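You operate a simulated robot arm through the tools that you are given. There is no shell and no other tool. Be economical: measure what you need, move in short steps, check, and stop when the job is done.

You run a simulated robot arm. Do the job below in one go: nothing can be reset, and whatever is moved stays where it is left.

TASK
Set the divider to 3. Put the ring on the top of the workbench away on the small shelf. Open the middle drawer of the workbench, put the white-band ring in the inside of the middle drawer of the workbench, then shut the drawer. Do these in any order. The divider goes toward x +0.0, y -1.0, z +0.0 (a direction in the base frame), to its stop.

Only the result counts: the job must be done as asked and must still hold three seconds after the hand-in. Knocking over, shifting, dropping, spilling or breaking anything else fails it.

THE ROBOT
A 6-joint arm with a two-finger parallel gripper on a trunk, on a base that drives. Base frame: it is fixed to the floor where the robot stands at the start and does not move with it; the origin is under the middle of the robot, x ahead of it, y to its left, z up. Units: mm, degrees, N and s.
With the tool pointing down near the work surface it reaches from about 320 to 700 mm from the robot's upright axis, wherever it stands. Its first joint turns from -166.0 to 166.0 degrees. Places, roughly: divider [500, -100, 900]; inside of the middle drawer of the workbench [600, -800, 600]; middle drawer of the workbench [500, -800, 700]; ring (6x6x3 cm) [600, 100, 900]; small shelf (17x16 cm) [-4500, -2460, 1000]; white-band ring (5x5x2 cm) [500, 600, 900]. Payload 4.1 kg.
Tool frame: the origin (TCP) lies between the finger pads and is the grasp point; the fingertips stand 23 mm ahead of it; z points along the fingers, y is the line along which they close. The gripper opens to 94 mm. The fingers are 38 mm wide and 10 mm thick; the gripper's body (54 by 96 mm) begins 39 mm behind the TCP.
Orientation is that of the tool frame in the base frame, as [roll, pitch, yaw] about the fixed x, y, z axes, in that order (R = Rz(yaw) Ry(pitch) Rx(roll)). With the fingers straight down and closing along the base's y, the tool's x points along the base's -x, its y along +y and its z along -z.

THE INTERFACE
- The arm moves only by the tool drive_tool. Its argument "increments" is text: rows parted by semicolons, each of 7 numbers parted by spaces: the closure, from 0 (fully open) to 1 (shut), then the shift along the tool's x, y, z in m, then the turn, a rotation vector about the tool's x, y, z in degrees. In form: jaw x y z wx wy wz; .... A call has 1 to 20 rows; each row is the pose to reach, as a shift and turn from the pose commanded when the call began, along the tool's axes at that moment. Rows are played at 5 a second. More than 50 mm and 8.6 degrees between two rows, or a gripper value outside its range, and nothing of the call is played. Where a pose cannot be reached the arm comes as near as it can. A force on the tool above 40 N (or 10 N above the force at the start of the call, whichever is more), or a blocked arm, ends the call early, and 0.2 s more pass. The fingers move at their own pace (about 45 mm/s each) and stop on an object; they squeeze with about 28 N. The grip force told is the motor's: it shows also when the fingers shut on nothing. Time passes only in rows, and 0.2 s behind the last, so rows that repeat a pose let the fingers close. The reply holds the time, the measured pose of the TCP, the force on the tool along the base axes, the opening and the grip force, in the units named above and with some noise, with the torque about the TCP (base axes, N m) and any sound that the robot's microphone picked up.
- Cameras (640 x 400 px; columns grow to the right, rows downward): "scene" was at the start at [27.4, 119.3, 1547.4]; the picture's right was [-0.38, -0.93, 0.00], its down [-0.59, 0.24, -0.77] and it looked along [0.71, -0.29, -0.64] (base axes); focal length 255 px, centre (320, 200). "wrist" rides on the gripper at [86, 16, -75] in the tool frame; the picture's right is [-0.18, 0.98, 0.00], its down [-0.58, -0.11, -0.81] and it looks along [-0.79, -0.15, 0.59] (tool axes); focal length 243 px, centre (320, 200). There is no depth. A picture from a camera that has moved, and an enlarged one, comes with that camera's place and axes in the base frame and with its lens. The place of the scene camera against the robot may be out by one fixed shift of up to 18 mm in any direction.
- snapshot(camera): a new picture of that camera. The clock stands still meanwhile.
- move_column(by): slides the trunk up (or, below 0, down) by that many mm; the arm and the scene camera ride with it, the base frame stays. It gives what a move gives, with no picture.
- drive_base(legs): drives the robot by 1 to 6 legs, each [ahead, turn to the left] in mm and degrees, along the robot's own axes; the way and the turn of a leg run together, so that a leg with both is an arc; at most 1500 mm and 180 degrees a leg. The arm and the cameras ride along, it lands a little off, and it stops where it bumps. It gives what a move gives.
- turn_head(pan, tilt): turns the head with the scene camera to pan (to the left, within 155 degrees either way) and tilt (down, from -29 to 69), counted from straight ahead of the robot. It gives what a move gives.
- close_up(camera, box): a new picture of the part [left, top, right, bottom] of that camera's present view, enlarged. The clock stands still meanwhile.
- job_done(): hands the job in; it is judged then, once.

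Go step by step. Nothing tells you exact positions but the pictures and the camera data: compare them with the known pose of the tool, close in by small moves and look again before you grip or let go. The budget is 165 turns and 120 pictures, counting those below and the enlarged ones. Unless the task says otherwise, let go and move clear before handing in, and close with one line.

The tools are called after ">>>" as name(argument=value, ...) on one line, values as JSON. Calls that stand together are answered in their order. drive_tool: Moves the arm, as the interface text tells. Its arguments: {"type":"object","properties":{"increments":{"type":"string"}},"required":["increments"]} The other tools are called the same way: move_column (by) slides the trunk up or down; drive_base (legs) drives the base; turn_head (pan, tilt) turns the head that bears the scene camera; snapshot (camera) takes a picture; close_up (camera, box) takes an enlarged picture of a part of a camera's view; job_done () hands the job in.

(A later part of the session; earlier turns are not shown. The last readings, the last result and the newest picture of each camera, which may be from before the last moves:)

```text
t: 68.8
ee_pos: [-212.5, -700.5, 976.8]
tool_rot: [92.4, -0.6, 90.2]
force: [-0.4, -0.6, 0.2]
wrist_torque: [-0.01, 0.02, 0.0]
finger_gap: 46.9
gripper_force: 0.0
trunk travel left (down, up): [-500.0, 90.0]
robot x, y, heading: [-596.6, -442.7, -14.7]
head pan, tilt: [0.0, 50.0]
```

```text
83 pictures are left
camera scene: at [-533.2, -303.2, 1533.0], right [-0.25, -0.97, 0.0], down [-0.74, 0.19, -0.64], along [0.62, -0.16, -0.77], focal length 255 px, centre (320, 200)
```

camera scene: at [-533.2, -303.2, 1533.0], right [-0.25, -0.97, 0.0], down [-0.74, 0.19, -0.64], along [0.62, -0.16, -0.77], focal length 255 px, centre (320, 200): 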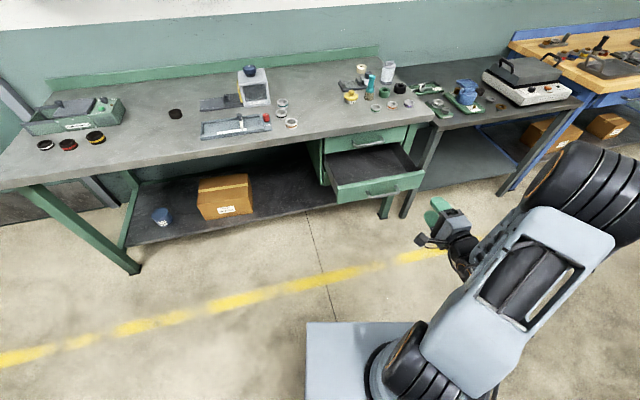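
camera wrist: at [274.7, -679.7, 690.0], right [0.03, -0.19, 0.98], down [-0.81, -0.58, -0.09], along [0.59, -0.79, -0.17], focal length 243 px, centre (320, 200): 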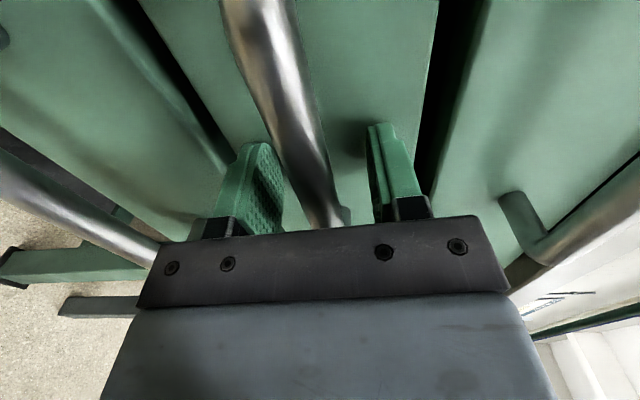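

I'll turn the tool back down and raised, then drive to the white-band ring at the left end.

>>> drive_tool(increments="0.5 0 0.01 0 4.7 4.7 -4.7;0.5 0 0.02 0 9.4 9.4 -9.4;0.5 0 0.03 0 14.1 14.1 -14.1;0.5 0 0.04 0 18.8 18.8 -18.8;0.5 0 0.05 0 23.5 23.5 -23.5;0.5 0 0.06 0 28.2 28.2 -28.2;0.5 0 0.07 0 32.9 32.9 -32.9;0.5 0 0.08 0 37.6 37.6 -37.6;0.5 0 0.09 0 42.3 42.3 -42.3;0.4 0 0.1 0 47 47 -47;0.3 0 0.11 0 51.7 51.7 -51.7;0.2 0 0.12 0 56.4 56.4 -56.4;0.1 0 0.13 0 61.1 61.1 -61.1;0 0 0.14 0 65.8 65.8 -65.8;0 0 0.15 0 69.3 69.3 -69.3;0 0 0.15 0 69.3 69.3 -69.3")

>>> drive_base(legs=[[0, 85.6], [1062, 0], [0, -70.9], [240, 0]])

>>> snapshot(camera="wrist")

>>> snapshot(camera="scene")

```text
t: 72.2
ee_pos: [-205.6, -701.9, 1127.0]
tool_rot: [179.4, -2.4, -179.7]
force: [-0.2, -0.2, 0.2]
wrist_torque: [-0.02, -0.01, -0.05]
finger_gap: 94.0
gripper_force: 0.1
trunk travel left (down, up): [-500.0, 90.0]
robot x, y, heading: [-603.9, -444.6, -14.8]
head pan, tilt: [0.0, 50.0]
```

```text
t: 85.7
ee_pos: [441.8, 385.1, 1126.4]
tool_rot: [179.4, -2.4, -166.5]
force: [0.2, -0.1, -0.5]
wrist_torque: [0.03, 0.0, 0.01]
finger_gap: 94.1
gripper_force: 0.1
trunk travel left (down, up): [-500.0, 90.0]
robot x, y, heading: [-0.0, 541.4, -1.5]
head pan, tilt: [0.0, 50.0]
```

```text
82 pictures are left
camera wrist: at [357.9, 379.6, 1204.8], right [-0.05, 1.0, 0.0], down [0.63, 0.03, 0.78], along [0.78, 0.04, -0.63], focal length 243 px, centre (320, 200)
```

wrist: 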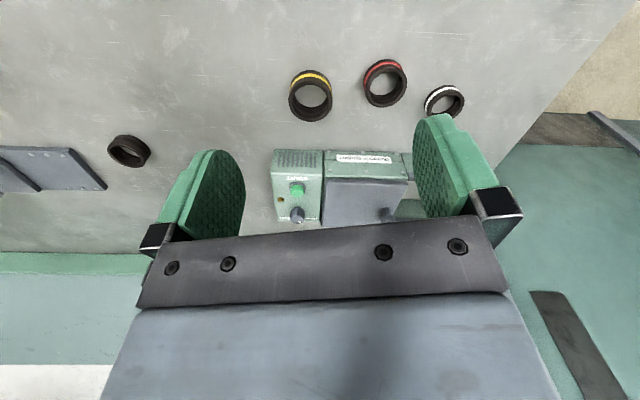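

```text
81 pictures are left
camera scene: at [29.9, 695.8, 1533.1], right [-0.02, -1.0, 0.0], down [-0.77, 0.02, -0.64], along [0.64, -0.02, -0.77], focal length 255 px, centre (320, 200)
```

scene: 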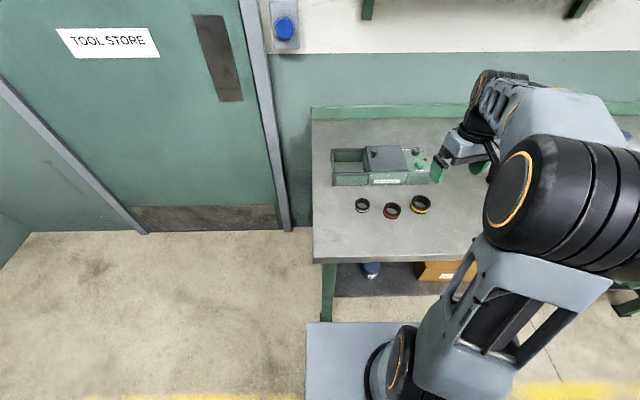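

The wrist view puts the white-band ring near (524,560). I'll square up the tool and move above it.

>>> drive_tool(increments="0.15 -0.024 0.03 0 0.1 -0.5 2.7;0.15 -0.048 0.06 0 0.2 -1 5.4;0.15 -0.072 0.09 0 0.3 -1.5 8.1;0.15 -0.096 0.12 0 0.5 -2 10.8;0.15 -0.12 0.151 0 0.6 -2.4 13.5;0.15 -0.12 0.151 0.04 0.6 -2.4 13.5;0.15 -0.12 0.151 0.08 0.6 -2.4 13.5;0.15 -0.12 0.151 0.12 0.6 -2.4 13.5;0.15 -0.12 0.151 0.12 0.6 -2.4 13.5")

>>> snapshot(camera="wrist")

```text
t: 87.7
ee_pos: [519.9, 561.2, 1003.2]
tool_rot: [-179.6, 0.0, -180.0]
force: [0.9, 0.7, 0.9]
wrist_torque: [0.01, -0.01, -0.01]
finger_gap: 79.9
gripper_force: 0.0
trunk travel left (down, up): [-500.0, 90.0]
robot x, y, heading: [5.1, 543.9, -1.3]
head pan, tilt: [0.0, 50.0]
```

```text
80 pictures are left
camera wrist: at [432.1, 575.8, 1078.0], right [0.18, 0.98, 0.0], down [0.58, -0.11, 0.81], along [0.79, -0.15, -0.59], focal length 243 px, centre (320, 200)
```

wrist: 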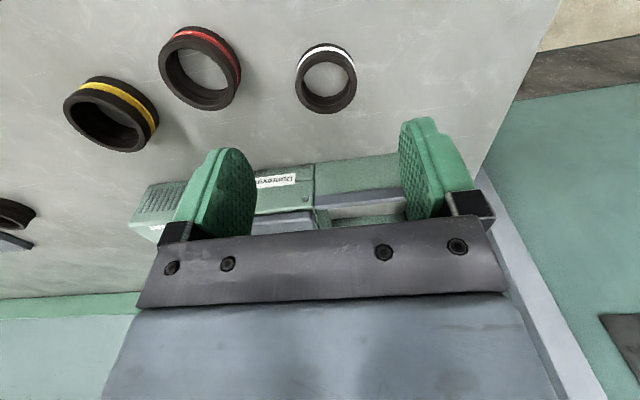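

The ring is at (528,563). I'll descend towards TCP z ≈ 907, watching the force.

>>> drive_tool(increments="0.25 -0.008 0.002 0.03 0 0 0;0.25 -0.008 0.002 0.06 0 0 0;0.25 -0.008 0.002 0.08 0 0 0;0.25 -0.008 0.002 0.09 0 0 0;0.25 -0.008 0.002 0.094 0 0 0;0.25 -0.008 0.002 0.094 0 0 0")

>>> snapshot(camera="wrist")

```text
t: 89.1
ee_pos: [527.4, 562.7, 910.4]
tool_rot: [-179.6, 0.0, -180.0]
force: [-0.1, 0.3, 0.1]
wrist_torque: [-0.02, 0.02, 0.04]
finger_gap: 70.5
gripper_force: 0.0
trunk travel left (down, up): [-500.0, 90.0]
robot x, y, heading: [-4.5, 547.0, -1.4]
head pan, tilt: [0.0, 50.0]
```

```text
79 pictures are left
camera wrist: at [440.6, 577.4, 984.7], right [0.18, 0.98, 0.0], down [0.58, -0.11, 0.81], along [0.79, -0.15, -0.59], focal length 243 px, centre (320, 200)
```

wrist: 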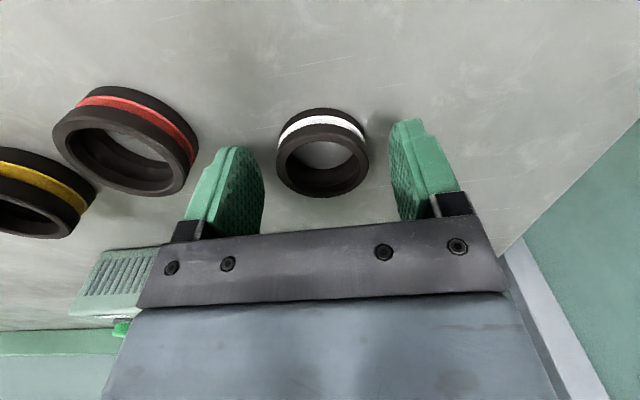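

It's well centred. I'll lower 4 mm and close.

>>> drive_tool(increments="0.25 0 0 0.002 0 0 0;0.25 0 0 0.004 0 0 0;0.6 0 0 0.004 0 0 0;1 0 0 0.004 0 0 0;1 0 0 0.004 0 0 0;1 0 0 0.004 0 0 0;1 0 0 0.004 0 0 0")

>>> drive_tool(increments="1 0 0 -0.03 0 0 0;1 0 0 -0.07 0 0 0;1 0 0 -0.11 0 0 0;1 0 0 -0.15 0 0 0;1 0 0 -0.19 0 0 0;1 0 0 -0.22 0 0 0;1 0.04 0 -0.25 0 0 0;1 0.08 0 -0.25 0 0 0;1 0.08 0 -0.25 0 0 0")

>>> snapshot(camera="wrist")

```text
t: 90.7
ee_pos: [527.2, 562.0, 903.7]
tool_rot: [-179.7, 0.0, 180.0]
force: [-0.1, -0.4, 0.3]
wrist_torque: [0.03, 0.0, -0.01]
finger_gap: 46.2
gripper_force: 28.1
trunk travel left (down, up): [-500.0, 90.0]
robot x, y, heading: [-3.8, 543.9, -1.1]
head pan, tilt: [0.0, 50.0]
```

```text
t: 92.7
ee_pos: [448.8, 564.9, 1156.2]
tool_rot: [-179.7, 0.0, -180.0]
force: [-0.1, 0.6, -0.9]
wrist_torque: [-0.01, -0.01, -0.02]
finger_gap: 46.5
gripper_force: 27.8
trunk travel left (down, up): [-500.0, 90.0]
robot x, y, heading: [-0.2, 546.6, -1.3]
head pan, tilt: [0.0, 50.0]
```

```text
78 pictures are left
camera wrist: at [360.7, 579.4, 1230.4], right [0.18, 0.98, 0.0], down [0.58, -0.11, 0.81], along [0.79, -0.15, -0.59], focal length 243 px, centre (320, 200)
```

wrist: 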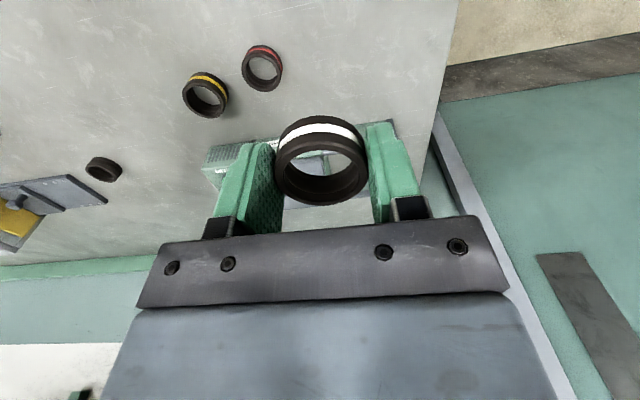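

The ring is in hand. I'll drive back to the drawer, to about (-300,-664) facing the bench.

>>> drive_base(legs=[[-300, 0], [0, -88.7], [1216, 0], [0, 90]])

>>> snapshot(camera="wrist")

>>> snapshot(camera="scene")

```text
t: 108.1
ee_pos: [128.3, -620.4, 1155.2]
tool_rot: [-179.7, 0.0, -179.0]
force: [0.3, 0.1, -0.6]
wrist_torque: [-0.03, -0.01, 0.0]
finger_gap: 46.2
gripper_force: 27.7
trunk travel left (down, up): [-500.0, 90.0]
robot x, y, heading: [-322.3, -646.9, -0.4]
head pan, tilt: [0.0, 50.0]
```

```text
77 pictures are left
camera wrist: at [40.6, -606.9, 1230.4], right [0.16, 0.99, 0.0], down [0.58, -0.09, 0.81], along [0.8, -0.14, -0.59], focal length 243 px, centre (320, 200)
```

wrist: 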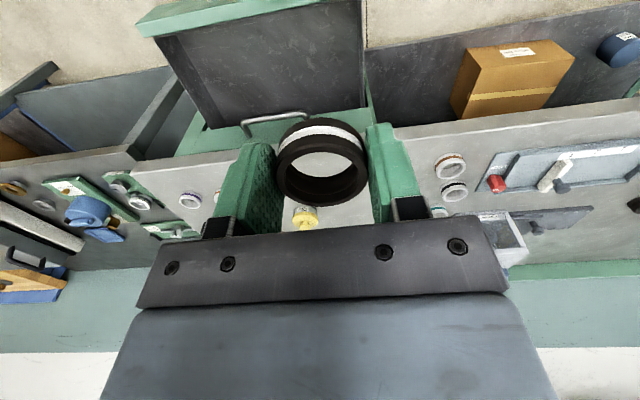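

```text
76 pictures are left
camera scene: at [-293.4, -497.4, 1533.0], right [0.0, -1.0, 0.0], down [-0.77, 0.0, -0.64], along [0.64, 0.0, -0.77], focal length 255 px, centre (320, 200)
```

scene: 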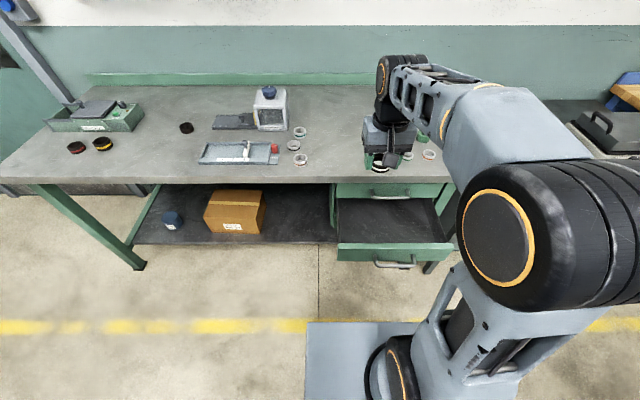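

The open part of the drawer spans x ≈ 172–325, so I'll aim at (248,-764). First I'll go above it and lower the trunk 200 mm, which still leaves the tool above the bench top, and check clearances.

>>> drive_tool(increments="1 -0.02 -0.025 0 0 0 0;1 -0.04 -0.05 0 0 0 0;1 -0.06 -0.075 0 0 0 0;1 -0.08 -0.1 0 0 0 0;1 -0.1 -0.125 0 0 0 0;1 -0.117 -0.146 0 0 0 -1;1 -0.117 -0.146 0 0 0 -1")

>>> move_column(by=-200)

>>> snapshot(camera="wrist")

>>> snapshot(camera="scene")

```text
t: 109.7
ee_pos: [247.9, -764.6, 1156.8]
tool_rot: [-179.8, -0.2, -177.9]
force: [0.8, 0.3, -0.3]
wrist_torque: [0.0, 0.03, -0.01]
finger_gap: 46.2
gripper_force: 28.0
trunk travel left (down, up): [-500.0, 90.0]
robot x, y, heading: [-318.3, -650.8, -0.2]
head pan, tilt: [0.0, 50.0]
```

```text
t: 111.8
ee_pos: [247.4, -764.7, 957.2]
tool_rot: [-179.8, 0.1, -177.9]
force: [-0.3, -0.9, -0.2]
wrist_torque: [-0.02, -0.02, 0.02]
finger_gap: 46.6
gripper_force: 27.8
trunk travel left (down, up): [-300.0, 290.0]
robot x, y, heading: [-323.9, -647.2, -0.2]
head pan, tilt: [0.0, 50.0]
```

```text
75 pictures are left
camera wrist: at [159.7, -752.7, 1032.5], right [0.15, 0.99, 0.0], down [0.59, -0.08, 0.81], along [0.8, -0.12, -0.59], focal length 243 px, centre (320, 200)
```

wrist: 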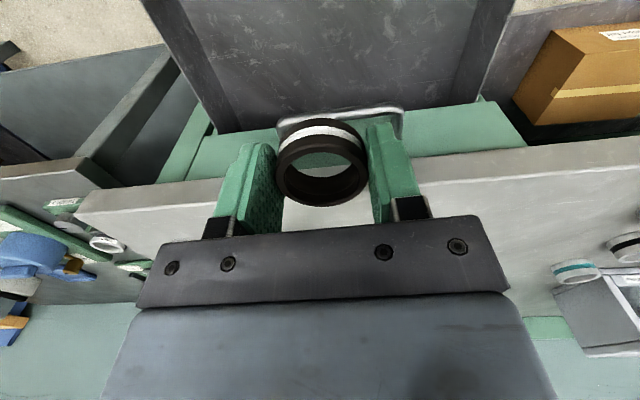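

```text
74 pictures are left
camera scene: at [-293.4, -497.5, 1333.1], right [0.0, -1.0, 0.0], down [-0.77, 0.0, -0.64], along [0.64, 0.0, -0.77], focal length 255 px, centre (320, 200)
```

scene: 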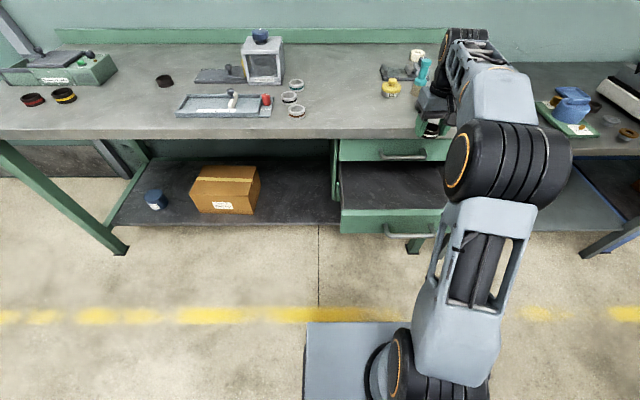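

To keep the wrist camera clear of the drawer's front panel, I'll yaw the tool by about 60° so the camera sits sideways. Then I'll descend slowly into the drawer.

>>> drive_tool(increments="1 0.001 0 0 0 0 8;1 0.002 0 0 0 0 16;1 0.003 0 0 0 0 24;1 0.003 0 0 0 0 32;1 0.003 0 0 0 0 40;1 0.003 0 0 0 0 48;1 0.003 0 0 0 0 56;1 0.003 0 0 0 0 62;1 0.003 0 0.04 0 0 62;1 0.003 0 0.08 0 0 62;1 0.003 0 0.12 0 0 62;1 0.003 0 0.16 0 0 62;1 0.003 0 0.19 0 0 62;1 0.003 0 0.19 0 0 62")

>>> snapshot(camera="wrist")

>>> snapshot(camera="scene")

```text
t: 114.8
ee_pos: [243.8, -766.0, 767.8]
tool_rot: [-179.8, 0.3, 120.1]
force: [0.5, 0.2, -0.8]
wrist_torque: [0.01, 0.03, 0.02]
finger_gap: 46.6
gripper_force: 27.6
trunk travel left (down, up): [-300.0, 290.0]
robot x, y, heading: [-321.4, -649.3, -0.4]
head pan, tilt: [0.0, 50.0]
```

```text
73 pictures are left
camera wrist: at [214.0, -682.9, 842.3], right [0.94, 0.33, 0.0], down [0.2, -0.55, 0.81], along [0.27, -0.76, -0.59], focal length 243 px, centre (320, 200)
```

wrist: 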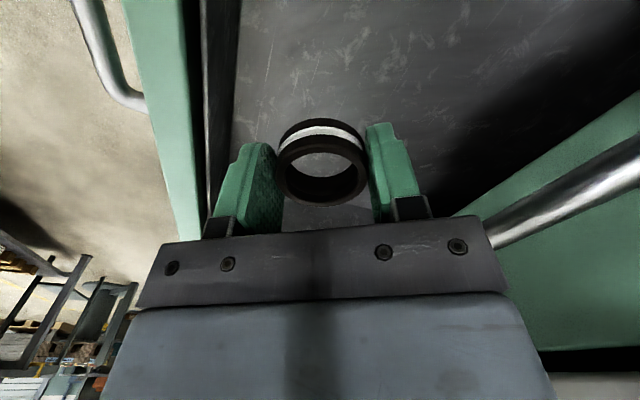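

```text
72 pictures are left
camera scene: at [-293.2, -497.6, 1333.1], right [0.0, -1.0, 0.0], down [-0.77, 0.0, -0.64], along [0.64, 0.0, -0.77], focal length 255 px, centre (320, 200)
```

scene: 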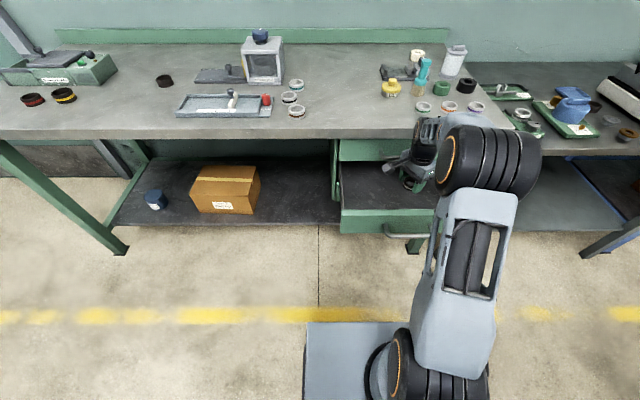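

It's centred over the drawer floor with good clearance, so I'll keep descending.

>>> drive_tool(increments="1 0 0 0.03 0 0 0;1 0 0 0.06 0 0 0;1 0 0 0.08 0 0 0;1 0 0 0.095 0 0 0;1 0 0 0.105 0 0 0;1 0 0 0.105 0 0 0")

>>> snapshot(camera="wrist")

>>> close_up(camera="scene", box=[320, 90, 480, 250])

```text
t: 116.2
ee_pos: [243.5, -766.5, 662.6]
tool_rot: [-179.9, 0.2, 120.2]
force: [-0.9, -0.4, -1.5]
wrist_torque: [-0.03, -0.01, 0.0]
finger_gap: 46.3
gripper_force: 28.4
trunk travel left (down, up): [-300.0, 290.0]
robot x, y, heading: [-317.9, -651.0, -0.3]
head pan, tilt: [0.0, 50.0]
```

```text
71 pictures are left
camera wrist: at [214.2, -684.2, 737.2], right [0.94, 0.33, 0.0], down [0.2, -0.55, 0.81], along [0.27, -0.76, -0.59], focal length 243 px, centre (320, 200)
```

wrist: 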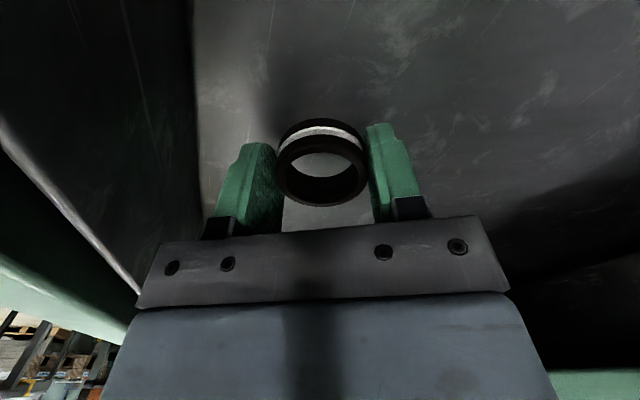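

```text
2.50 times, centred on (400, 170) of scene
camera zoom: at [-293.3, -497.5, 1333.1], right [0.0, -1.0, 0.0], down [-0.77, 0.0, -0.64], along [0.64, 0.0, -0.77], focal length 637 px, centre (120, 275)
```

zoom: 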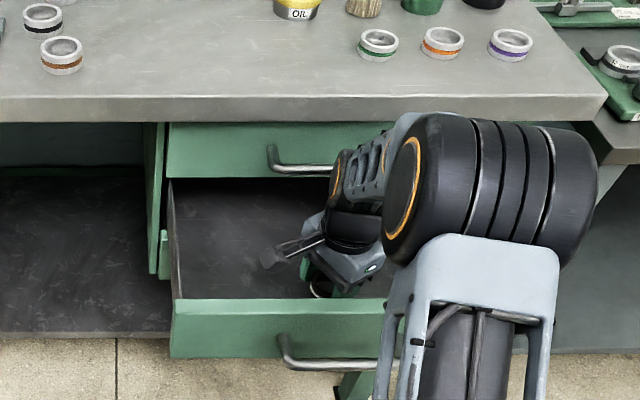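

The floor is still perhaps 30–40 mm below the ring. I'll go down in small steps until light contact.

>>> drive_tool(increments="1 0 0 0.006 0 0 0;1 0 0 0.012 0 0 0;1 0 0 0.018 0 0 0;1 0 0 0.021 0 0 0;1 0 0 0.024 0 0 0;1 0 0 0.024 0 0 0")

>>> snapshot(camera="wrist")

```text
t: 117.1
ee_pos: [249.4, -766.7, 652.4]
tool_rot: [179.4, 1.0, 120.3]
force: [0.8, 2.7, 16.6]
wrist_torque: [0.06, 0.57, -0.19]
finger_gap: 46.4
gripper_force: 28.1
trunk travel left (down, up): [-300.0, 290.0]
robot x, y, heading: [-319.7, -648.8, -0.2]
head pan, tilt: [0.0, 50.0]
stopped in row 4: the force on the tool passed its limit (the readings are from after the stop); the commanded pose is now the measured one
```

```text
69 pictures are left
camera wrist: at [218.3, -684.2, 726.4], right [0.94, 0.33, 0.01], down [0.18, -0.55, 0.81], along [0.28, -0.76, -0.58], focal length 243 px, centre (320, 200)
```

wrist: 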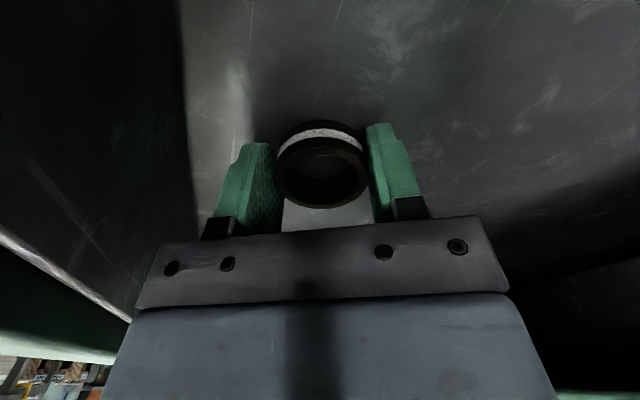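

Contact at TCP z ≈ 652. I'll check by zoom whether it's the drawer floor.

>>> close_up(camera="wrist", box=[170, 90, 470, 280])

>>> close_up(camera="scene", box=[370, 110, 480, 240])

```text
2.11 times, centred on (320, 185) of wrist
camera zoom: at [218.3, -684.2, 726.4], right [0.94, 0.33, 0.01], down [0.18, -0.55, 0.81], along [0.28, -0.76, -0.58], focal length 511 px, centre (320, 232)
```

zoom: 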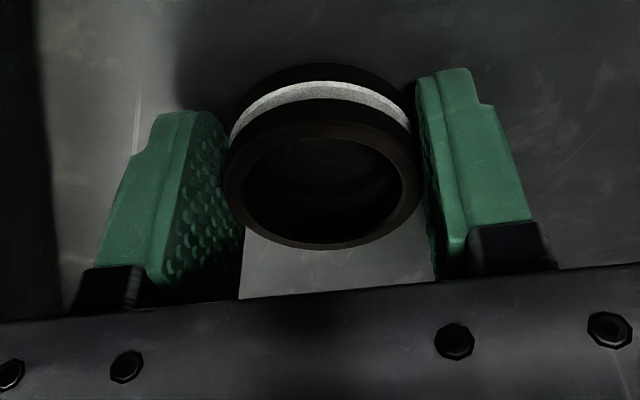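

```text
3.08 times, centred on (425, 175) of scene
camera zoom: at [-294.6, -496.9, 1333.0], right [0.0, -1.0, 0.0], down [-0.77, 0.0, -0.64], along [0.64, 0.0, -0.77], focal length 784 px, centre (-3, 277)
```

zoom: 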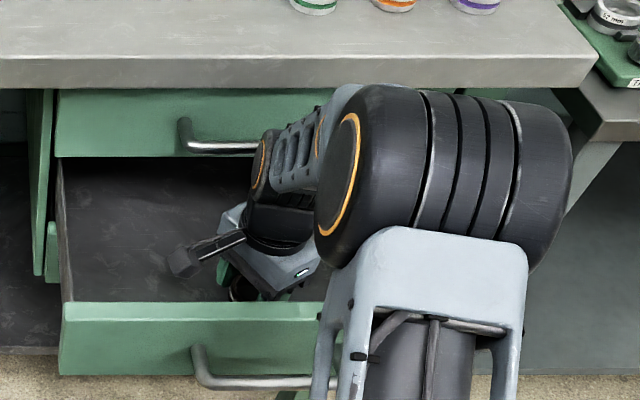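

The evidence fits the floor being at about z 629. I'll open the fingers moderately and look.

>>> drive_tool(increments="0.9 0 0 -0.001 0 0 0;0.7 0 0 -0.001 0 0 0;0.5 0 0 -0.001 0 0 0;0.35 0 0 -0.001 0 0 0;0.35 0 0 -0.001 0 0 0;0.35 0 0 -0.02 0 0 0;0.35 0 0 -0.04 0 0 0;0.35 0 0 -0.04 0 0 0")

>>> snapshot(camera="wrist")

```text
t: 118.9
ee_pos: [246.7, -768.0, 689.5]
tool_rot: [179.7, 0.6, 120.3]
force: [0.1, 0.9, -0.2]
wrist_torque: [0.01, 0.01, -0.01]
finger_gap: 60.8
gripper_force: 0.1
trunk travel left (down, up): [-300.0, 290.0]
robot x, y, heading: [-320.2, -646.9, -0.2]
head pan, tilt: [0.0, 50.0]
```

```text
66 pictures are left
camera wrist: at [215.7, -685.1, 764.1], right [0.94, 0.33, 0.01], down [0.19, -0.55, 0.81], along [0.28, -0.76, -0.58], focal length 243 px, centre (320, 200)
```

wrist: 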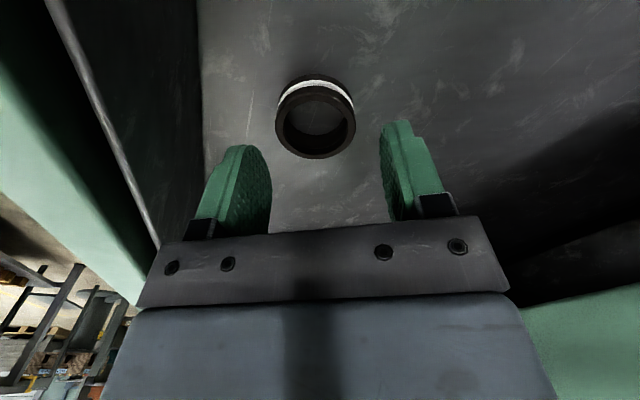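

The ring lies flat in the drawer. I'll raise straight up, back off, turn the tool level again and drive to the stance used before to push the drawer shut.

>>> drive_tool(increments="0.35 0 0 -0.04 0 0 0;0.35 0 0 -0.08 0 0 0;0.35 0 0 -0.12 0 0 0;0.35 0 0 -0.16 0 0 0;0.35 0 0 -0.2 0 0 0;0.35 0 0 -0.24 0 0 0;0.35 0 0 -0.28 0 0 0;0.35 0 0 -0.3 0 0 0;0.35 0 0 -0.3 0 0 0")

>>> drive_base(legs=[[-250, 0]])

>>> drive_tool(increments="0.5 0 0 0 -8.1 -1.1 1.1;0.5 0 0 0 -16.2 -2.2 2.2;0.5 0 0 0 -24.3 -3.3 3.3;0.5 0 0 0 -32.4 -4.4 4.4;0.5 0 0 0 -40.5 -5.5 5.5;0.5 0 0 0 -48.6 -6.6 6.6;0.5 0 0 0 -56.7 -7.7 7.7;0.5 0 0 0 -64.8 -8.8 8.8;0.5 0 0 0 -72.9 -9.9 9.9;0.5 0 0 0 -81 -11 11;0.5 0 0 0 -89.4 -12.2 12.2;0.5 0 0 0 -89.4 -12.2 12.2")

```text
t: 120.9
ee_pos: [243.7, -763.6, 989.9]
tool_rot: [179.7, 0.6, 120.2]
force: [-0.8, 0.0, 0.3]
wrist_torque: [0.01, -0.01, 0.03]
finger_gap: 61.3
gripper_force: 0.0
trunk travel left (down, up): [-300.0, 290.0]
robot x, y, heading: [-320.4, -649.0, -0.2]
head pan, tilt: [0.0, 50.0]
```

```text
t: 122.7
ee_pos: [-9.1, -764.2, 990.1]
tool_rot: [179.6, 0.7, 120.0]
force: [-0.1, 0.4, -0.4]
wrist_torque: [0.01, 0.01, -0.02]
finger_gap: 61.1
gripper_force: 0.1
trunk travel left (down, up): [-300.0, 290.0]
robot x, y, heading: [-573.3, -645.2, -0.3]
head pan, tilt: [0.0, 50.0]
```

```text
t: 125.3
ee_pos: [-7.9, -764.6, 989.7]
tool_rot: [89.5, 0.5, 104.4]
force: [-0.3, -0.1, 0.5]
wrist_torque: [0.02, -0.02, 0.02]
finger_gap: 47.0
gripper_force: 0.1
trunk travel left (down, up): [-300.0, 290.0]
robot x, y, heading: [-572.3, -646.2, -0.5]
head pan, tilt: [0.0, 50.0]
```

The tool is level. Now I'll drive the base to the pushing stance and lower.

>>> drive_base(legs=[[0, 39.2], [220, 0], [0, -53.6]])

>>> drive_tool(increments="0.5 0 0 -0.04 0 0 0;0.5 0 0 -0.08 0 0 0;0.5 0 0 -0.11 0 0 0;0.5 0 0 -0.11 0 0 0")

>>> move_column(by=-100)

>>> snapshot(camera="scene")

```text
t: 131.2
ee_pos: [112.8, -764.1, 989.5]
tool_rot: [89.5, 0.5, 90.1]
force: [-0.2, -0.1, 0.1]
wrist_torque: [0.01, -0.01, -0.03]
finger_gap: 47.0
gripper_force: 0.1
trunk travel left (down, up): [-300.0, 290.0]
robot x, y, heading: [-401.6, -508.2, -14.7]
head pan, tilt: [0.0, 50.0]
```

```text
t: 132.2
ee_pos: [3.1, -764.7, 990.8]
tool_rot: [89.5, 0.6, 90.0]
force: [-0.6, 0.0, 1.0]
wrist_torque: [0.04, 0.02, 0.01]
finger_gap: 46.9
gripper_force: 0.2
trunk travel left (down, up): [-300.0, 290.0]
robot x, y, heading: [-403.3, -511.5, -14.9]
head pan, tilt: [0.0, 50.0]
```

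```text
t: 133.5
ee_pos: [2.4, -765.6, 889.7]
tool_rot: [89.5, 0.6, 90.0]
force: [0.4, -0.4, 0.1]
wrist_torque: [-0.02, -0.01, 0.01]
finger_gap: 47.0
gripper_force: 0.0
trunk travel left (down, up): [-200.0, 390.0]
robot x, y, heading: [-405.5, -516.1, -14.7]
head pan, tilt: [0.0, 50.0]
```

```text
65 pictures are left
camera scene: at [-336.9, -370.6, 1233.1], right [-0.26, -0.97, 0.0], down [-0.74, 0.2, -0.64], along [0.62, -0.16, -0.77], focal length 255 px, centre (320, 200)
```

scene: 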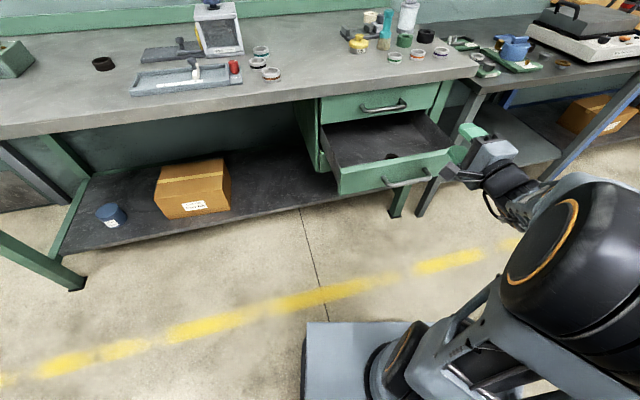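

I'll lower to handle height at a safe distance, then move forward straddling the bar.

>>> drive_tool(increments="0.5 0 -0.04 0 0 0 0;0.5 0 -0.08 0 0 0 0;0.5 0 -0.12 0 0 0 0;0.5 0 -0.16 0 0 0 0;0.5 0 -0.2 0 0 0 0;0.5 0 -0.217 0 0 0 0;0.5 0 -0.217 0.04 0 0 0;0.5 0 -0.217 0.06 0 0 0;0.5 0 -0.217 0.06 0 0 0")

>>> snapshot(camera="wrist")

```text
t: 135.5
ee_pos: [65.9, -766.9, 672.8]
tool_rot: [89.5, 0.6, 90.0]
force: [-0.1, 0.1, -0.3]
wrist_torque: [0.01, 0.0, 0.04]
finger_gap: 46.9
gripper_force: 0.1
trunk travel left (down, up): [-200.0, 390.0]
robot x, y, heading: [-403.0, -512.7, -15.0]
head pan, tilt: [0.0, 50.0]
```

```text
64 pictures are left
camera wrist: at [-9.9, -681.3, 687.5], right [-0.01, -0.18, 0.98], down [-0.81, -0.58, -0.11], along [0.59, -0.79, -0.14], focal length 243 px, centre (320, 200)
```

wrist: 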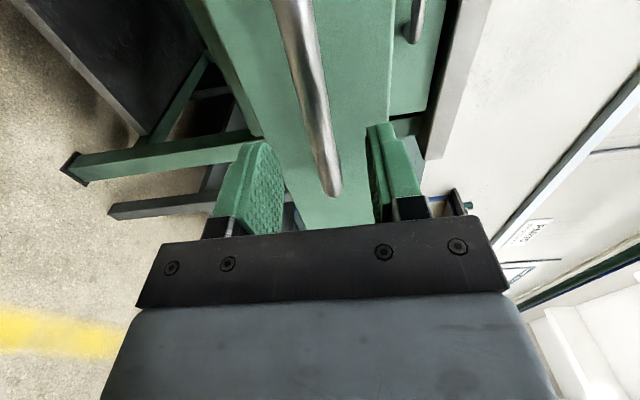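

It's well aligned, so I'll push forward to close.

>>> drive_tool(increments="0.5 0 0 0.02 0 0 0;0.5 0 0 0.04 0 0 0;0.5 0 0 0.05 0 0 0;0.5 0 0 0.056 0 0 0;0.5 0 0 0.062 0 0 0;0.5 0 0 0.07 0 0 0;0.5 0 0 0.08 0 0 0;0.5 0 0 0.092 0 0 0;0.5 0 0 0.105 0 0 0;0.5 0 0 0.118 0 0 0;0.5 0 0 0.131 0 0 0;0.5 0 0 0.144 0 0 0;0.5 0 0 0.157 0 0 0;0.5 0 0 0.17 0 0 0;0.5 0 0 0.183 0 0 0;0.5 0 0 0.196 0 0 0")

>>> snapshot(camera="scene")

```text
t: 138.9
ee_pos: [261.3, -767.5, 675.6]
tool_rot: [89.6, 0.4, 90.1]
force: [-0.4, 0.0, 0.0]
wrist_torque: [0.01, 0.03, 0.02]
finger_gap: 47.1
gripper_force: 0.0
trunk travel left (down, up): [-200.0, 390.0]
robot x, y, heading: [-403.7, -512.1, -14.6]
head pan, tilt: [0.0, 50.0]
```

```text
63 pictures are left
camera scene: at [-336.8, -370.6, 1233.1], right [-0.26, -0.97, 0.0], down [-0.74, 0.2, -0.64], along [0.62, -0.16, -0.77], focal length 255 px, centre (320, 200)
```

scene: 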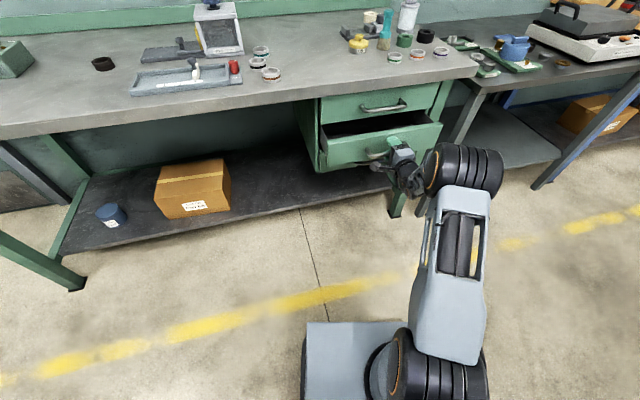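

It's moving with little resistance, so I'll carry on gently until it seats.

>>> drive_tool(increments="0.5 0 0 0.01 0 0 0;0.5 0 0 0.02 0 0 0;0.5 0 0 0.03 0 0 0;0.5 0 0 0.04 0 0 0;0.5 0 0 0.05 0 0 0;0.5 0 0 0.06 0 0 0;0.5 0 0 0.07 0 0 0;0.5 0 0 0.078 0 0 0;0.5 0 0 0.084 0 0 0;0.5 0 0 0.088 0 0 0;0.5 0 0 0.092 0 0 0;0.5 0 0 0.096 0 0 0;0.5 0 0 0.1 0 0 0")

>>> close_up(camera="scene", box=[290, 70, 470, 190])

```text
t: 141.4
ee_pos: [350.0, -767.5, 675.7]
tool_rot: [89.7, 0.5, 89.9]
force: [-22.8, 7.1, 7.0]
wrist_torque: [0.12, 0.48, 0.0]
finger_gap: 44.5
gripper_force: 0.1
trunk travel left (down, up): [-200.0, 390.0]
robot x, y, heading: [-408.2, -511.3, -14.8]
head pan, tilt: [0.0, 50.0]
stopped in row 12: the force on the tool passed its limit (the readings are from after the stop); the commanded pose is now the measured one
```

```text
3.33 times, centred on (380, 130) of scene
camera zoom: at [-339.6, -369.8, 1233.2], right [-0.26, -0.97, 0.0], down [-0.74, 0.2, -0.64], along [0.62, -0.17, -0.76], focal length 850 px, centre (120, 433)
```

zoom: 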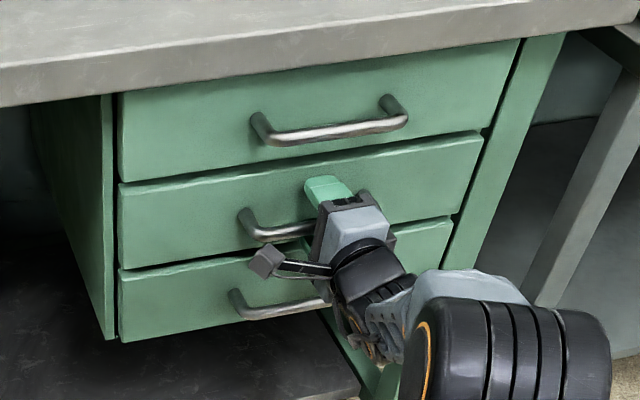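

The drawer is shut, with contact at the same x as when it was closed before. I'll retreat, raise the trunk and turn the tool down again.

>>> drive_tool(increments="0.5 0 0 -0.02 0 0 0;0.5 0 0 -0.06 0 0 0;0.5 0 0 -0.1 0 0 0;0.5 0 0 -0.14 0 0 0;0.5 0 0 -0.18 0 0 0;0.5 0 0 -0.22 0 0 0;0.5 0 0 -0.24 0 0 0")

>>> drive_base(legs=[[-250, 0]])

>>> move_column(by=300)

>>> drive_tool(increments="0.5 0 0.01 0 4.7 4.7 -4.7;0.5 0 0.02 0 9.4 9.4 -9.4;0.5 0 0.03 0 14.1 14.1 -14.1;0.5 0 0.04 0 18.8 18.8 -18.8;0.5 0 0.05 0 23.5 23.5 -23.5;0.5 0 0.06 0 28.2 28.2 -28.2;0.5 0 0.07 0 32.9 32.9 -32.9;0.5 0 0.08 0 37.6 37.6 -37.6;0.5 0 0.09 0 42.3 42.3 -42.3;0.4 0 0.1 0 47 47 -47;0.3 0 0.11 0 51.7 51.7 -51.7;0.2 0 0.12 0 56.4 56.4 -56.4;0.1 0 0.13 0 61.1 61.1 -61.1;0 0 0.14 0 65.8 65.8 -65.8;0 0 0.15 0 69.3 69.3 -69.3;0 0 0.15 0 69.3 69.3 -69.3")

>>> snapshot(camera="scene")

```text
t: 143.0
ee_pos: [110.2, -767.5, 672.3]
tool_rot: [89.9, 0.4, 90.0]
force: [-0.4, -0.3, 0.3]
wrist_torque: [0.01, 0.02, 0.02]
finger_gap: 47.2
gripper_force: 0.0
trunk travel left (down, up): [-200.0, 390.0]
robot x, y, heading: [-406.4, -512.4, -14.9]
head pan, tilt: [0.0, 50.0]
```

```text
t: 144.8
ee_pos: [-130.1, -701.5, 670.7]
tool_rot: [89.8, 0.4, 90.1]
force: [0.7, 0.3, -0.2]
wrist_torque: [0.01, -0.02, 0.01]
finger_gap: 47.2
gripper_force: 0.0
trunk travel left (down, up): [-200.0, 390.0]
robot x, y, heading: [-646.6, -447.9, -14.6]
head pan, tilt: [0.0, 50.0]
```

```text
t: 147.8
ee_pos: [-130.7, -701.5, 971.3]
tool_rot: [89.9, 0.3, 90.2]
force: [-0.5, 0.2, -0.5]
wrist_torque: [-0.01, 0.0, 0.0]
finger_gap: 46.9
gripper_force: 0.1
trunk travel left (down, up): [-500.0, 90.0]
robot x, y, heading: [-649.5, -448.1, -14.6]
head pan, tilt: [0.0, 50.0]
```

```text
t: 151.2
ee_pos: [-131.5, -697.2, 1120.3]
tool_rot: [-179.6, 0.1, -179.7]
force: [-0.5, -0.2, 0.9]
wrist_torque: [-0.01, -0.01, 0.01]
finger_gap: 93.9
gripper_force: 0.0
trunk travel left (down, up): [-500.0, 90.0]
robot x, y, heading: [-647.8, -446.8, -14.4]
head pan, tilt: [0.0, 50.0]
```

```text
61 pictures are left
camera scene: at [-580.4, -306.2, 1533.1], right [-0.25, -0.97, 0.0], down [-0.74, 0.19, -0.64], along [0.62, -0.16, -0.77], focal length 255 px, centre (320, 200)
```

scene: 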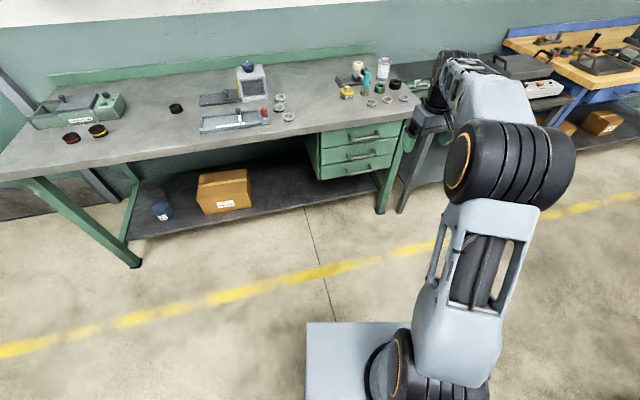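

The drawer is closed. Next I'll drive to the dark ring near (629,79).

>>> drive_base(legs=[[0, 69], [685, 0], [0, -54.5], [265, 0]])

>>> snapshot(camera="wrist")

```text
t: 161.9
ee_pos: [581.9, 6.2, 1120.6]
tool_rot: [-179.5, 0.1, -164.7]
force: [-0.5, 0.2, 1.1]
wrist_torque: [0.01, -0.01, -0.01]
finger_gap: 93.8
gripper_force: 0.1
trunk travel left (down, up): [-500.0, 90.0]
robot x, y, heading: [17.3, 116.9, 0.5]
head pan, tilt: [0.0, 50.0]
```

```text
60 pictures are left
camera wrist: at [493.0, -1.0, 1195.6], right [-0.08, 1.0, -0.01], down [0.59, 0.05, 0.81], along [0.81, 0.06, -0.59], focal length 243 px, centre (320, 200)
```

wrist: 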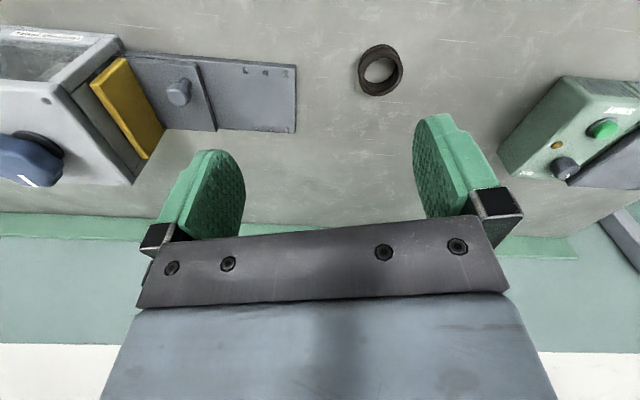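

The ring is at about (634,82). I'll move above it with the tool squared.

>>> drive_tool(increments="0 -0.02 0.02 0 0 0 4;0 -0.04 0.04 0 0 0 8;0 -0.06 0.05 0 0 0 12;0 -0.07 0.0586 0 0 0 15.3;0 -0.07 0.0586 0.04 0 0 15.3;0 -0.07 0.0586 0.08 0 0 15.3;0 -0.07 0.0586 0.12 0 0 15.3;0 -0.07 0.0586 0.12 0 0 15.3")

>>> snapshot(camera="wrist")

```text
t: 163.7
ee_pos: [634.8, 81.9, 1001.3]
tool_rot: [-179.6, 0.2, 179.9]
force: [0.5, -0.3, -0.1]
wrist_torque: [0.0, -0.02, 0.07]
finger_gap: 94.4
gripper_force: 0.0
trunk travel left (down, up): [-500.0, 90.0]
robot x, y, heading: [21.8, 116.5, 0.3]
head pan, tilt: [0.0, 50.0]
```

```text
59 pictures are left
camera wrist: at [546.7, 97.2, 1075.0], right [0.19, 0.98, -0.01], down [0.58, -0.1, 0.81], along [0.79, -0.15, -0.59], focal length 243 px, centre (320, 200)
```

wrist: 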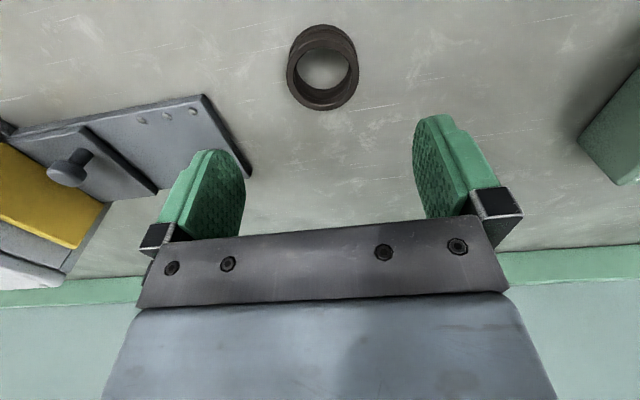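

It's nearly centred. I'll descend and grip.

>>> drive_tool(increments="0 0.004 0 0.03 0 0 0;0 0.004 0 0.06 0 0 0;0 0.004 0 0.08 0 0 0;0 0.004 0 0.09 0 0 0;0 0.004 0 0.095 0 0 0;0 0.004 0 0.095 0 0 0")

>>> snapshot(camera="wrist")

```text
t: 165.1
ee_pos: [628.1, 79.8, 906.2]
tool_rot: [-179.6, 0.2, 180.0]
force: [0.2, -0.4, 0.6]
wrist_torque: [0.0, 0.0, 0.03]
finger_gap: 93.8
gripper_force: 0.0
trunk travel left (down, up): [-500.0, 90.0]
robot x, y, heading: [17.7, 113.6, 0.4]
head pan, tilt: [0.0, 50.0]
```

```text
58 pictures are left
camera wrist: at [542.4, 95.7, 980.2], right [0.19, 0.98, -0.01], down [0.58, -0.1, 0.81], along [0.79, -0.15, -0.59], focal length 243 px, centre (320, 200)
```

wrist: 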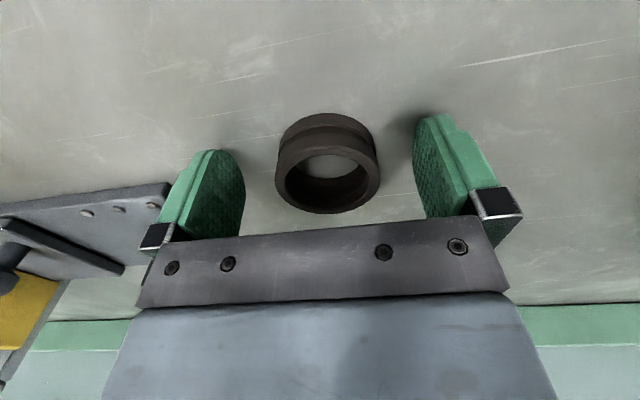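

It's centred. I'll close and lift.

>>> drive_tool(increments="0.3 0 0 0.001 0 0 0;0.6 0 0 0.001 0 0 0;1 0 0 0.001 0 0 0;1 0 0 0.001 0 0 0;1 0 0 0.001 0 0 0;1 0 0 0.001 0 0 0")

>>> drive_tool(increments="1 0 0 -0.03 0 0 0;1 0 0 -0.07 0 0 0;1 0 0 -0.11 0 0 0;1 0 0 -0.15 0 0 0;1 0 0 -0.19 0 0 0;1 0.04 0 -0.22 0 0 0;1 0.08 0 -0.24 0 0 0;1 0.12 0 -0.26 0 0 0;1 0.16 0 -0.28 0 0 0;1 0.2 0 -0.3 0 0 0;1 0.2 0 -0.3 0 0 0")

>>> snapshot(camera="wrist")

```text
t: 166.5
ee_pos: [629.7, 80.2, 904.7]
tool_rot: [-179.6, 0.3, 179.9]
force: [0.8, 0.8, -0.4]
wrist_torque: [0.05, 0.01, 0.0]
finger_gap: 51.6
gripper_force: 28.4
trunk travel left (down, up): [-500.0, 90.0]
robot x, y, heading: [13.3, 116.9, 0.1]
head pan, tilt: [0.0, 50.0]
```

```text
t: 168.9
ee_pos: [428.0, 81.2, 1203.8]
tool_rot: [-179.5, 0.3, 179.8]
force: [0.4, 0.1, -1.3]
wrist_torque: [-0.01, 0.05, -0.01]
finger_gap: 51.5
gripper_force: 27.9
trunk travel left (down, up): [-500.0, 90.0]
robot x, y, heading: [16.8, 114.8, 0.5]
head pan, tilt: [0.0, 50.0]
```

```text
57 pictures are left
camera wrist: at [340.6, 96.9, 1278.7], right [0.19, 0.98, -0.01], down [0.58, -0.1, 0.81], along [0.79, -0.15, -0.59], focal length 243 px, centre (320, 200)
```

wrist: 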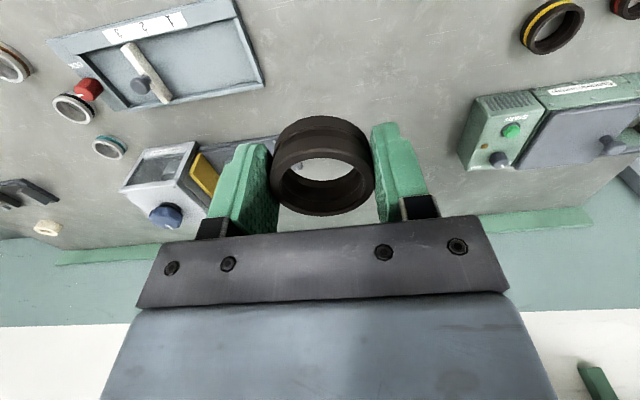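

The ring is held and the divider still reads 3. Next I'll drive towards the corridor between the centre table and the machine to find the small shelf.

>>> drive_base(legs=[[-300, 0], [0, -161.9], [1040, 0], [1035, 0]])

>>> turn_head(pan=45, tilt=15)

>>> snapshot(camera="scene")

```text
t: 187.5
ee_pos: [-2648.1, -665.9, 1204.3]
tool_rot: [-179.5, 0.2, 18.7]
force: [-0.5, -0.3, -0.8]
wrist_torque: [0.04, 0.0, -0.02]
finger_gap: 51.3
gripper_force: 28.0
trunk travel left (down, up): [-500.0, 90.0]
robot x, y, heading: [-2250.6, -563.4, -161.0]
head pan, tilt: [0.0, 50.0]
```

```text
t: 188.7
ee_pos: [-2649.0, -667.5, 1204.6]
tool_rot: [-179.6, 0.1, 18.8]
force: [-0.7, 0.2, -1.0]
wrist_torque: [0.0, 0.0, -0.02]
finger_gap: 51.3
gripper_force: 27.9
trunk travel left (down, up): [-500.0, 90.0]
robot x, y, heading: [-2244.7, -565.2, -160.8]
head pan, tilt: [45.0, 15.0]
```

```text
56 pictures are left
camera scene: at [-2169.7, -802.9, 1586.7], right [-0.9, 0.44, 0.0], down [0.11, 0.23, -0.97], along [-0.42, -0.87, -0.26], focal length 255 px, centre (320, 200)
```

scene: 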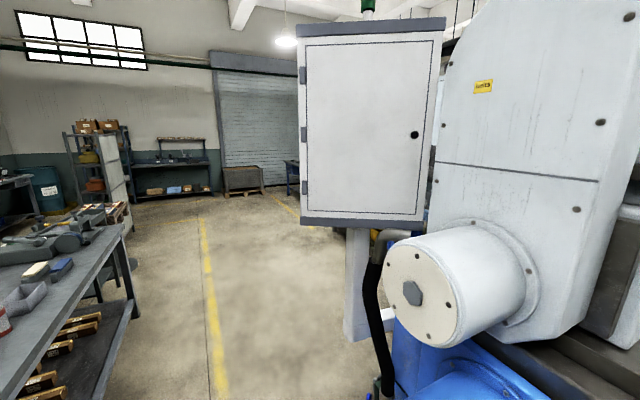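

The electrical cabinet hides the shelf from here. I'll drive down the aisle past it and look to the right.

>>> drive_base(legs=[[0, 74.6], [1050, 0], [1000, 0]])

>>> turn_head(pan=-85, tilt=15)

>>> snapshot(camera="scene")

```text
t: 202.1
ee_pos: [-2117.8, -3023.3, 1203.8]
tool_rot: [-179.6, 0.2, 93.1]
force: [0.0, -0.7, -1.6]
wrist_torque: [0.02, -0.01, -0.01]
finger_gap: 51.2
gripper_force: 28.4
trunk travel left (down, up): [-500.0, 90.0]
robot x, y, heading: [-2107.0, -2614.5, -86.4]
head pan, tilt: [45.0, 15.0]
```

```text
t: 204.2
ee_pos: [-2117.8, -3024.7, 1205.1]
tool_rot: [-179.6, 0.3, 93.1]
force: [-0.9, 0.3, -2.1]
wrist_torque: [0.03, 0.01, -0.01]
finger_gap: 51.2
gripper_force: 27.7
trunk travel left (down, up): [-500.0, 90.0]
robot x, y, heading: [-2106.5, -2616.9, -86.3]
head pan, tilt: [-85.0, 15.0]
```

```text
55 pictures are left
camera scene: at [-2028.6, -2570.8, 1586.8], right [-0.15, 0.99, 0.0], down [0.26, 0.04, -0.97], along [-0.96, -0.14, -0.26], focal length 255 px, centre (320, 200)
```

scene: 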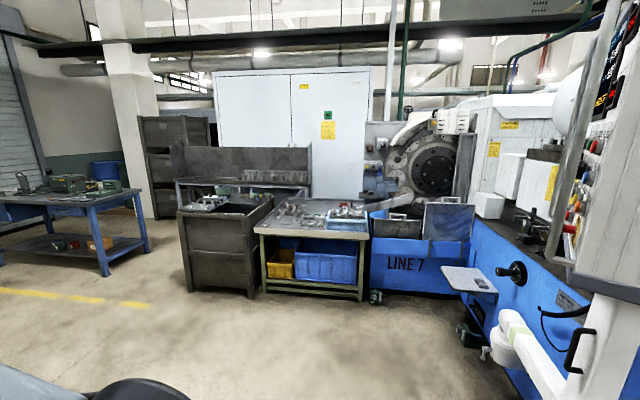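

I'll zoom in around the predicted shelf spot, near pixel (369,193).

>>> close_up(camera="scene", box=[300, 130, 460, 250])

>>> close_up(camera="scene", box=[420, 230, 540, 320])

```text
3.33 times, centred on (380, 190) of scene
camera zoom: at [-2028.6, -2570.8, 1586.8], right [-0.15, 0.99, 0.0], down [0.26, 0.04, -0.97], along [-0.96, -0.14, -0.26], focal length 850 px, centre (120, 233)
```

zoom: 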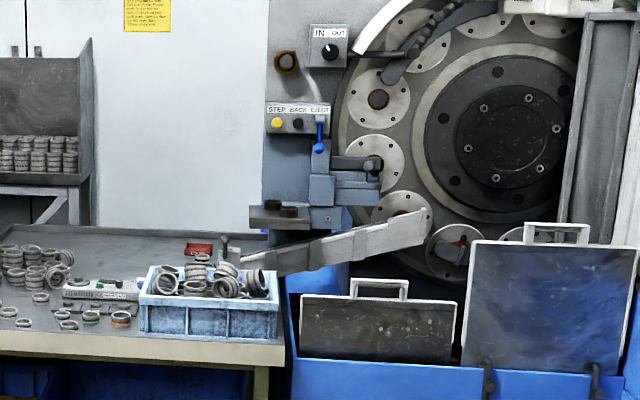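

```text
4.44 times, centred on (480, 275) of scene
camera zoom: at [-2028.6, -2570.8, 1586.8], right [-0.15, 0.99, 0.0], down [0.26, 0.04, -0.97], along [-0.96, -0.14, -0.26], focal length 1133 px, centre (-391, -133)
```

zoom: 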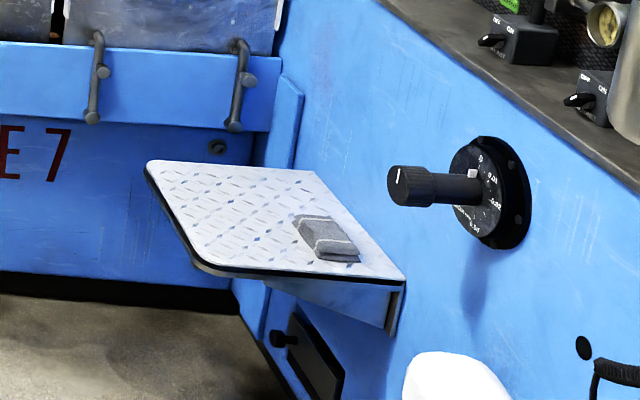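

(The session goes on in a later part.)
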